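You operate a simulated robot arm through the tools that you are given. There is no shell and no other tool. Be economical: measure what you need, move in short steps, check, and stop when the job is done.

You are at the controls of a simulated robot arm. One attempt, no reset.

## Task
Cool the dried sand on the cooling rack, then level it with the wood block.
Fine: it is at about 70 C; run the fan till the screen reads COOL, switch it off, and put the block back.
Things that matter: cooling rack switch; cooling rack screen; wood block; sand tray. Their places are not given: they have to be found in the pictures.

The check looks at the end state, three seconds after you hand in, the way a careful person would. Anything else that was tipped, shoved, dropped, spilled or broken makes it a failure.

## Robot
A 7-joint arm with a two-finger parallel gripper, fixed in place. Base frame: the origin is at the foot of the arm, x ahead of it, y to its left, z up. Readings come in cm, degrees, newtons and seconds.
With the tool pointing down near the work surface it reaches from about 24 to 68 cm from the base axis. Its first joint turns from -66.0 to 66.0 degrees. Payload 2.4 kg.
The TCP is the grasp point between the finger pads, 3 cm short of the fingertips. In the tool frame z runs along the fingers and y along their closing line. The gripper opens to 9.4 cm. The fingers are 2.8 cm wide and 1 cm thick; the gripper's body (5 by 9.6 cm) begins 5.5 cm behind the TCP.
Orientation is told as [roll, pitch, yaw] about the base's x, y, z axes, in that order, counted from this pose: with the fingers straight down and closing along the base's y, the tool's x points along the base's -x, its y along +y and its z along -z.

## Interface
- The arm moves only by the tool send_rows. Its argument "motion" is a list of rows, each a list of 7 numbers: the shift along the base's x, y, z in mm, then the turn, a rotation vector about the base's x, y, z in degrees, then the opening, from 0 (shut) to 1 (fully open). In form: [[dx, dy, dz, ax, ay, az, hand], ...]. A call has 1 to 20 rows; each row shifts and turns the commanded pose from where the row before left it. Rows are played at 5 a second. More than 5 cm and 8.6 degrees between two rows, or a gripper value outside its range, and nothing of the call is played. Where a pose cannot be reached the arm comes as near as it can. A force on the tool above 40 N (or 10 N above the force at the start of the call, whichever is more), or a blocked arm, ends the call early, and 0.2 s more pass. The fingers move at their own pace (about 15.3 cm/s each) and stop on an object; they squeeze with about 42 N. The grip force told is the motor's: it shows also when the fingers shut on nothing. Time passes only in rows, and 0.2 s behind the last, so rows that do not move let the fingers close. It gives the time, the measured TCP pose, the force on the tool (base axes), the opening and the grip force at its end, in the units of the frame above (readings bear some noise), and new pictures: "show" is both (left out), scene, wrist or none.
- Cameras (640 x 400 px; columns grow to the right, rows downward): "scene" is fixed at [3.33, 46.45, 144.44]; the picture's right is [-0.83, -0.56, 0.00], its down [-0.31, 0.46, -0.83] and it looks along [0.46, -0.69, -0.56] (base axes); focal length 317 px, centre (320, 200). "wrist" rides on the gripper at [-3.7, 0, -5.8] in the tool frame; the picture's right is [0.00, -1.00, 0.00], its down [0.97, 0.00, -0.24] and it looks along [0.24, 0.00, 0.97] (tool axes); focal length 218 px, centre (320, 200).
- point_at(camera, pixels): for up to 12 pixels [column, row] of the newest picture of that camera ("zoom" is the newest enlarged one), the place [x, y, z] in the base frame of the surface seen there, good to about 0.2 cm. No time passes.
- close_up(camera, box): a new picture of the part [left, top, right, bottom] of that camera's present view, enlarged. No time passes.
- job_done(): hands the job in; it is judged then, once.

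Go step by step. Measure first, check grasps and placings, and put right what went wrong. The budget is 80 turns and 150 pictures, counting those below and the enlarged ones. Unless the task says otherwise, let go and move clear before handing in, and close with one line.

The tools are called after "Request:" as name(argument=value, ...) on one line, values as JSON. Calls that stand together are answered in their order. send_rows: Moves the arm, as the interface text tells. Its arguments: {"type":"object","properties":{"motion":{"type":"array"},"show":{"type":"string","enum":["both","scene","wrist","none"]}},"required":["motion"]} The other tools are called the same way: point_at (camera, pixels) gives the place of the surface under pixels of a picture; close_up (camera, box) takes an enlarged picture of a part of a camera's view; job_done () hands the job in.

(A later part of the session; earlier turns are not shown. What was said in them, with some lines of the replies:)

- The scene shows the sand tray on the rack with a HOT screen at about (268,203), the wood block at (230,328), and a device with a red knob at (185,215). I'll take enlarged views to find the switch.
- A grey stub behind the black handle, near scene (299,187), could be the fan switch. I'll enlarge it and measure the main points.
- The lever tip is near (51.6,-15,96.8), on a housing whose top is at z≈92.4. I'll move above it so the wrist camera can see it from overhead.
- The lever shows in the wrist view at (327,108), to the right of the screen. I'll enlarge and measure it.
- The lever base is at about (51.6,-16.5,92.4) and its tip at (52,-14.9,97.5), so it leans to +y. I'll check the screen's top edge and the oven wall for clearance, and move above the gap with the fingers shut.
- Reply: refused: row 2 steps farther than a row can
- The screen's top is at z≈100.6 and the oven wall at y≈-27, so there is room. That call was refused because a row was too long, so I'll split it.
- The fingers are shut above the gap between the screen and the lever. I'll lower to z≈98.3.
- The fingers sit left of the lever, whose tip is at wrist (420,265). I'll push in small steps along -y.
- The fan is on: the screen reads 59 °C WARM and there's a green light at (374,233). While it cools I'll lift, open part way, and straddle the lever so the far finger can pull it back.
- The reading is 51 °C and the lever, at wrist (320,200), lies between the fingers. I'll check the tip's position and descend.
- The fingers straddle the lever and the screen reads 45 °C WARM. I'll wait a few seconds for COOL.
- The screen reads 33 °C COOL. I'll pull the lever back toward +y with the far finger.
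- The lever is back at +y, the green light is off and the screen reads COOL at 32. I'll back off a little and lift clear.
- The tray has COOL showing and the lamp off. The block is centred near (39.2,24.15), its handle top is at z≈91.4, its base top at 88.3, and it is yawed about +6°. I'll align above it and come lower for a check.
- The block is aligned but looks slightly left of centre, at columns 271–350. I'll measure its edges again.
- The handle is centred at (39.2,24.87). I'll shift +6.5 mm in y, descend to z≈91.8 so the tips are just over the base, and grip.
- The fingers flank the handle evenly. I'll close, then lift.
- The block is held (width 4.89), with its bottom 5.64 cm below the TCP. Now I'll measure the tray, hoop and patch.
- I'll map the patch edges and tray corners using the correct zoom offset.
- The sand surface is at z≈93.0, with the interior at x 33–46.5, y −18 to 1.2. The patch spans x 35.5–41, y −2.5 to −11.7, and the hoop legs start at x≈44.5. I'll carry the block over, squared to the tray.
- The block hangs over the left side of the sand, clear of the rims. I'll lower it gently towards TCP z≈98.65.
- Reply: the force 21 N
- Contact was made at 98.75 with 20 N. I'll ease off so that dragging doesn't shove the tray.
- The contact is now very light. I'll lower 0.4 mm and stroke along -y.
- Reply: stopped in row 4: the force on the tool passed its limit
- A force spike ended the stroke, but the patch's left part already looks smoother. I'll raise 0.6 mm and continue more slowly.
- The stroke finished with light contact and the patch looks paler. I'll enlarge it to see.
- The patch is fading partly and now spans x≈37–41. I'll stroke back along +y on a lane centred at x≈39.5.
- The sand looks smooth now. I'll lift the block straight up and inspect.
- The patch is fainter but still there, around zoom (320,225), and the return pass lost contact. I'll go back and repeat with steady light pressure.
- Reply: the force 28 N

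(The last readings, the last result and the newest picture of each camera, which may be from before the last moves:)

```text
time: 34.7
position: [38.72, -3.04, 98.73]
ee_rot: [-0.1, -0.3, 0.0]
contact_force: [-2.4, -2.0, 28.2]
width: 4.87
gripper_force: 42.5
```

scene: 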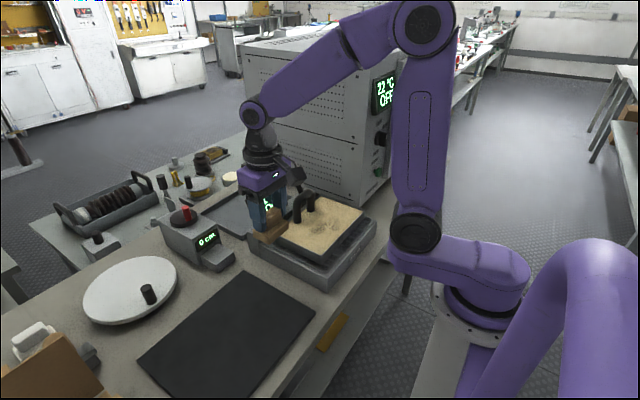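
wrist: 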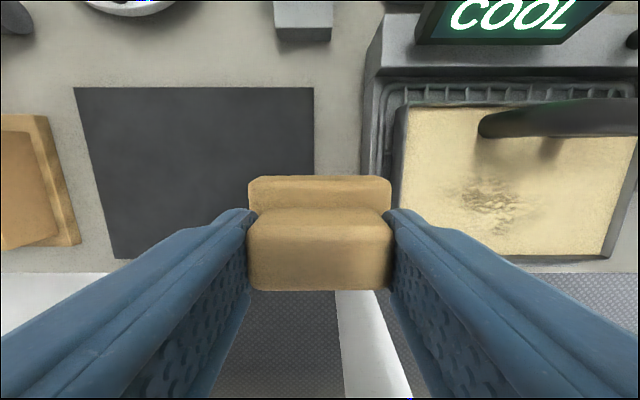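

That is 28 N. I'll raise 0.8 mm and stroke slowly along -y.

Request:
send_rows(motion=[[0, 0, 0.8, 0, 0, 0, 0.4], [0, -3, 0, 0, 0, 0, 0.4], [0, -6, 0, 0, 0, 0, 0.4], [0, -6, 0, 0, 0, 0, 0.4], [0, -6, 0, 0, 0, 0, 0.4], [0, -6, 0, 0, 0, 0, 0.4], [0, -6, 0, 0, 0, 0, 0.4], [0, -6, 0, 0, 0, 0, 0.4], [0, -6, 0, 0, 0, 0, 0.4], [0, -6, 0, 0, 0, 0, 0.4], [0, -6, 0, 0, 0, 0, 0.4], [0, -6, 0, 0, 0, 0, 0.4], [0, -6, 0, 0, 0, 0, 0.4], [0, -6, 0, 0, 0, 0, 0.4], [0, -6, 0, 0, 0, 0, 0.4], [0, -6, 0, 0, 0, 0, 0.4], [0, -6, 0, 0, 0, 0, 0.4], [0, -5, 0, 0, 0, 0, 0.4], [0, -5, 0, 0, 0, 0, 0.4], [0, 0, 0, 0, 0, 0, 0.4]])

Request:
close_up(camera="scene", box=[244, 170, 404, 270])

```text
time: 38.9
position: [38.68, -13.2, 98.79]
ee_rot: [0.0, -0.3, 0.0]
contact_force: [-1.0, 2.4, 7.9]
width: 4.9
gripper_force: 42.8
```

scene: 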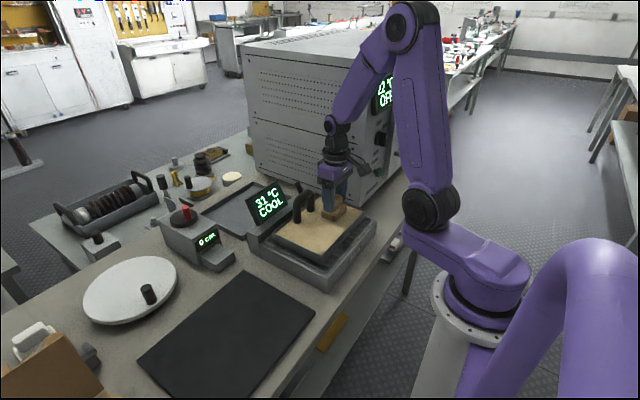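
wrist: 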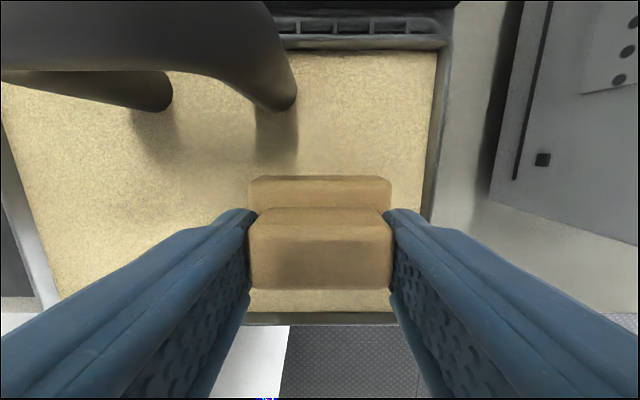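

```text
4.00 times, centred on (324, 220) of scene
```

zoom: 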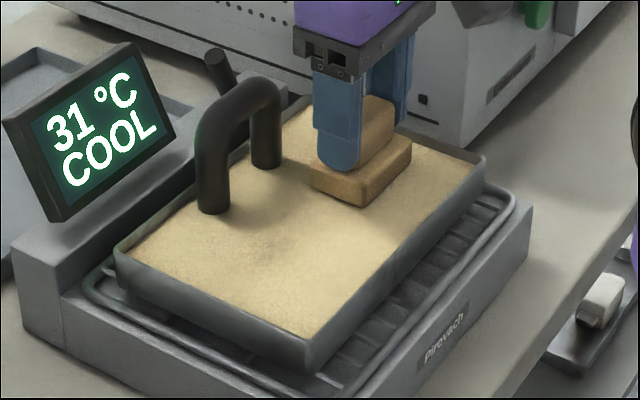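

The patch is nearly gone. I'll make one more return stroke at the same height for good measure.

Request:
send_rows(motion=[[0, 3, 0, 0, 0, 0, 0.4], [0, 6, 0, 0, 0, 0, 0.4], [0, 6, 0, 0, 0, 0, 0.4], [0, 6, 0, 0, 0, 0, 0.4], [0, 6, 0, 0, 0, 0, 0.4], [0, 6, 0, 0, 0, 0, 0.4], [0, 6, 0, 0, 0, 0, 0.4], [0, 6, 0, 0, 0, 0, 0.4], [0, 6, 0, 0, 0, 0, 0.4], [0, 6, 0, 0, 0, 0, 0.4], [0, 6, 0, 0, 0, 0, 0.4], [0, 6, 0, 0, 0, 0, 0.4], [0, 6, 0, 0, 0, 0, 0.4], [0, 6, 0, 0, 0, 0, 0.4], [0, 6, 0, 0, 0, 0, 0.4], [0, 6, 0, 0, 0, 0, 0.4], [0, 6, 0, 0, 0, 0, 0.4], [0, 5, 0, 0, 0, 0, 0.4], [0, 0, 0, 0, 0, 0, 0.4]], show="none")

Request:
send_rows(motion=[[0, 0, 20, 0, 0, 0, 0.4], [0, 0, 30, 0, 0, 0, 0.4], [0, 0, 30, 0, 0, 0, 0.4], [0, 45, 10, 0, 0, 0, 0.4], [0, 45, 0, 0, 0, 0, 0.4], [0, 45, 0, 0, 0, 0, 0.4], [0, 0, 0, 0, 0, 0, 0.4]])

Request:
close_up(camera="scene", box=[244, 170, 404, 270])

Request:
close_up(camera="wrist", box=[380, 80, 640, 270])

```text
time: 42.9
position: [38.84, -2.83, 98.7]
ee_rot: [0.0, -0.3, 0.0]
contact_force: [0.5, -6.6, 18.4]
width: 4.9
gripper_force: 41.9
```

```text
time: 44.5
position: [38.67, 10.64, 107.71]
ee_rot: [0.0, -0.2, 0.0]
contact_force: [0.3, -0.7, -1.2]
width: 4.86
gripper_force: 42.4
```

scene: 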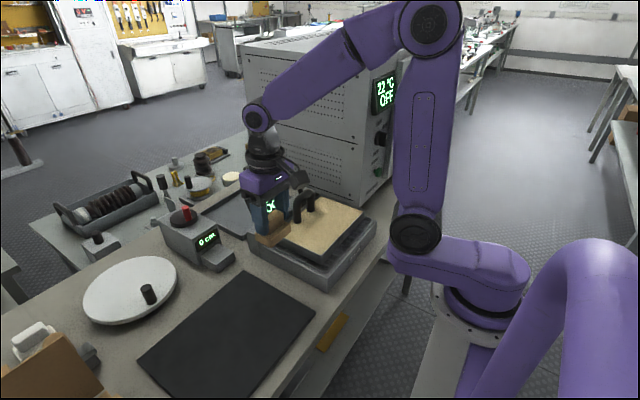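
wrist: 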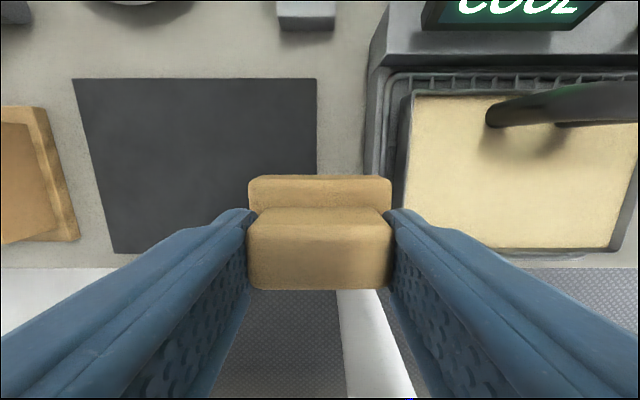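

```text
4.00 times, centred on (324, 220) of scene
```

zoom: 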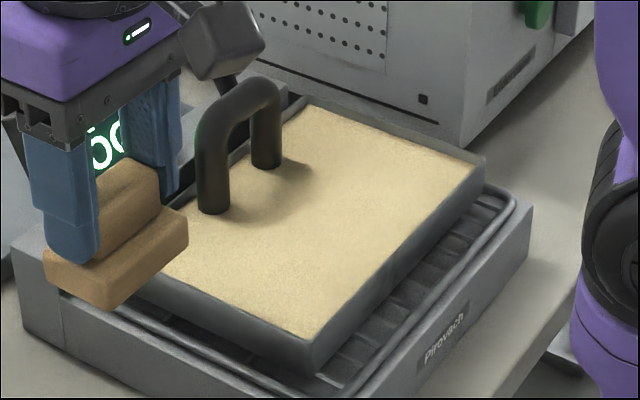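

```text
2.11 times, centred on (510, 175) of wrist
```

zoom: 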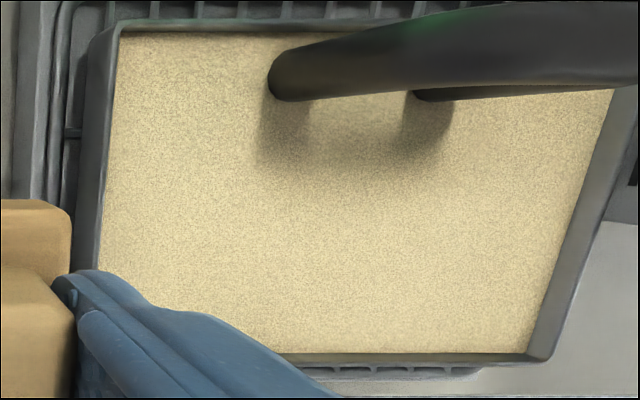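

The sand is smooth and the tray hasn't moved. I'll carry the block back to (39.13,25.0) at yaw +6° and lower it to about 1 cm above the mat.

Request:
send_rows(motion=[[2, 48, 0, 0, 0, 6, 0.4], [2, 48, 0, 0, 0, 0, 0.4], [1, 47, 0, 0, 0, 0, 0.4], [0, 0, -40, 0, 0, 0, 0.4], [0, 0, -45, 0, 0, 0, 0.4], [0, 0, -45, 0, 0, 0, 0.4], [0, 0, -18, 0, 0, 0, 0.4], [0, 0, 0, 0, 0, 0, 0.4]], show="scene")

```text
time: 46.3
position: [39.19, 24.96, 92.83]
ee_rot: [-0.1, -0.3, 5.9]
contact_force: [0.3, -0.2, -0.5]
width: 4.89
gripper_force: 41.6
```

scene: 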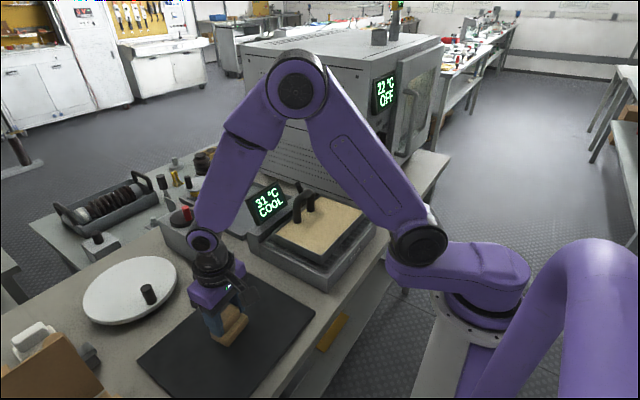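

The block is right above its spot. I'll set it down gently.

Request:
send_rows(motion=[[0, 0, -5, 0, 0, 0, 0.4], [0, 0, -3, 0, 0, 0, 0.4], [0, 0, -1.5, 0, 0, 0, 0.4], [0, 0, 0, 0, 0, 0, 0.4]], show="none")

```text
time: 47.3
position: [39.31, 25.06, 92.06]
ee_rot: [0.0, -0.2, 6.0]
contact_force: [-0.4, -0.1, -1.6]
width: 4.9
gripper_force: 42.1
```

Request:
send_rows(motion=[[0, 0, -1, 0, 0, 0, 0.4], [0, 0, -1, 0, 0, 0, 0.4], [0, 0, 0, 0, 0, 0, 0.4]], show="none")

```text
time: 48.1
position: [39.19, 25.05, 91.88]
ee_rot: [0.0, -0.2, 6.1]
contact_force: [-0.8, 0.1, 10.7]
width: 4.9
gripper_force: 42.0
```

At z 91.88 the mat carries the block with 10.7 N. I'll release and go straight up.

Request:
send_rows(motion=[[0, 0, 0, 0, 0, 0, 0.6], [0, 0, 0, 0, 0, 0, 0.9], [0, 0, 0, 0, 0, 0, 0.9], [0, 0, 30, 0, 0, 0, 0.9], [0, 0, 40, 0, 0, 0, 0.9], [0, 0, 45, 0, 0, 0, 0.9], [0, 0, 45, 0, 0, 0, 0.9], [0, -45, 20, 0, 0, 0, 0.9], [0, 0, 0, 0, 0, 0, 0.9]])

Request:
close_up(camera="scene", box=[164, 160, 420, 360])

```text
time: 50.1
position: [39.26, 20.43, 110.04]
ee_rot: [0.1, -0.2, 6.0]
contact_force: [0.0, -0.2, -0.1]
width: 8.47
gripper_force: 0.1
```

scene: 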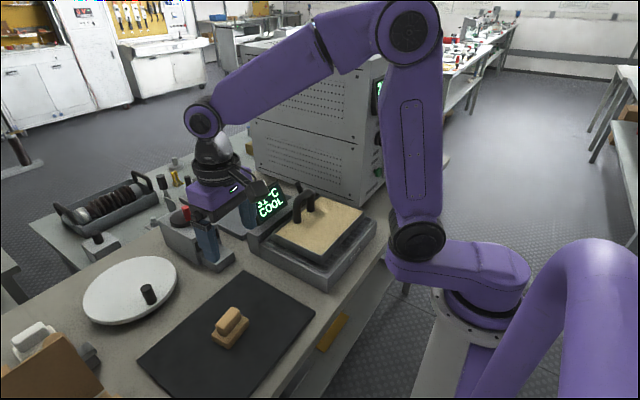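
wrist: 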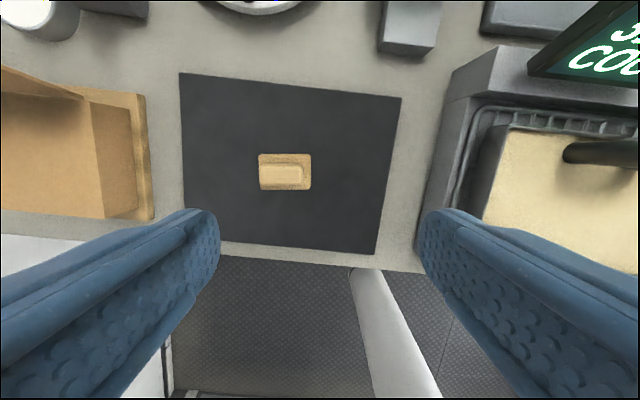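

```text
2.00 times, centred on (292, 260) of scene
```

zoom: 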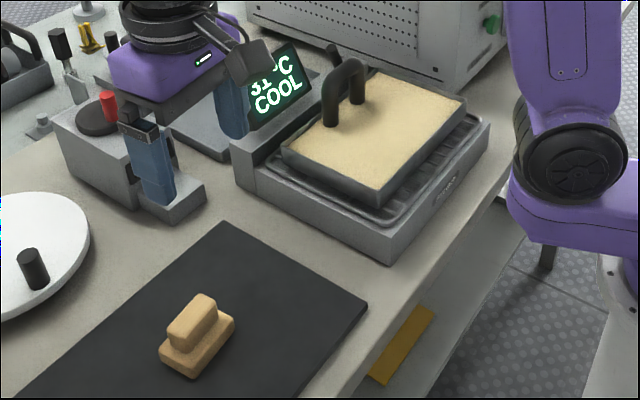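

The block is back upright on the mat at scene (230,325), the sand is level, the screen shows COOL with the lamp off, and the gripper is open and clear. I'll hand in.

Request:
job_done()

```text
The job is handed in.
```

The sand was cooled until the screen read COOL (31 °C at the end), the fan is switched off, the sand is levelled, and the wood block is back in its place on the mat.
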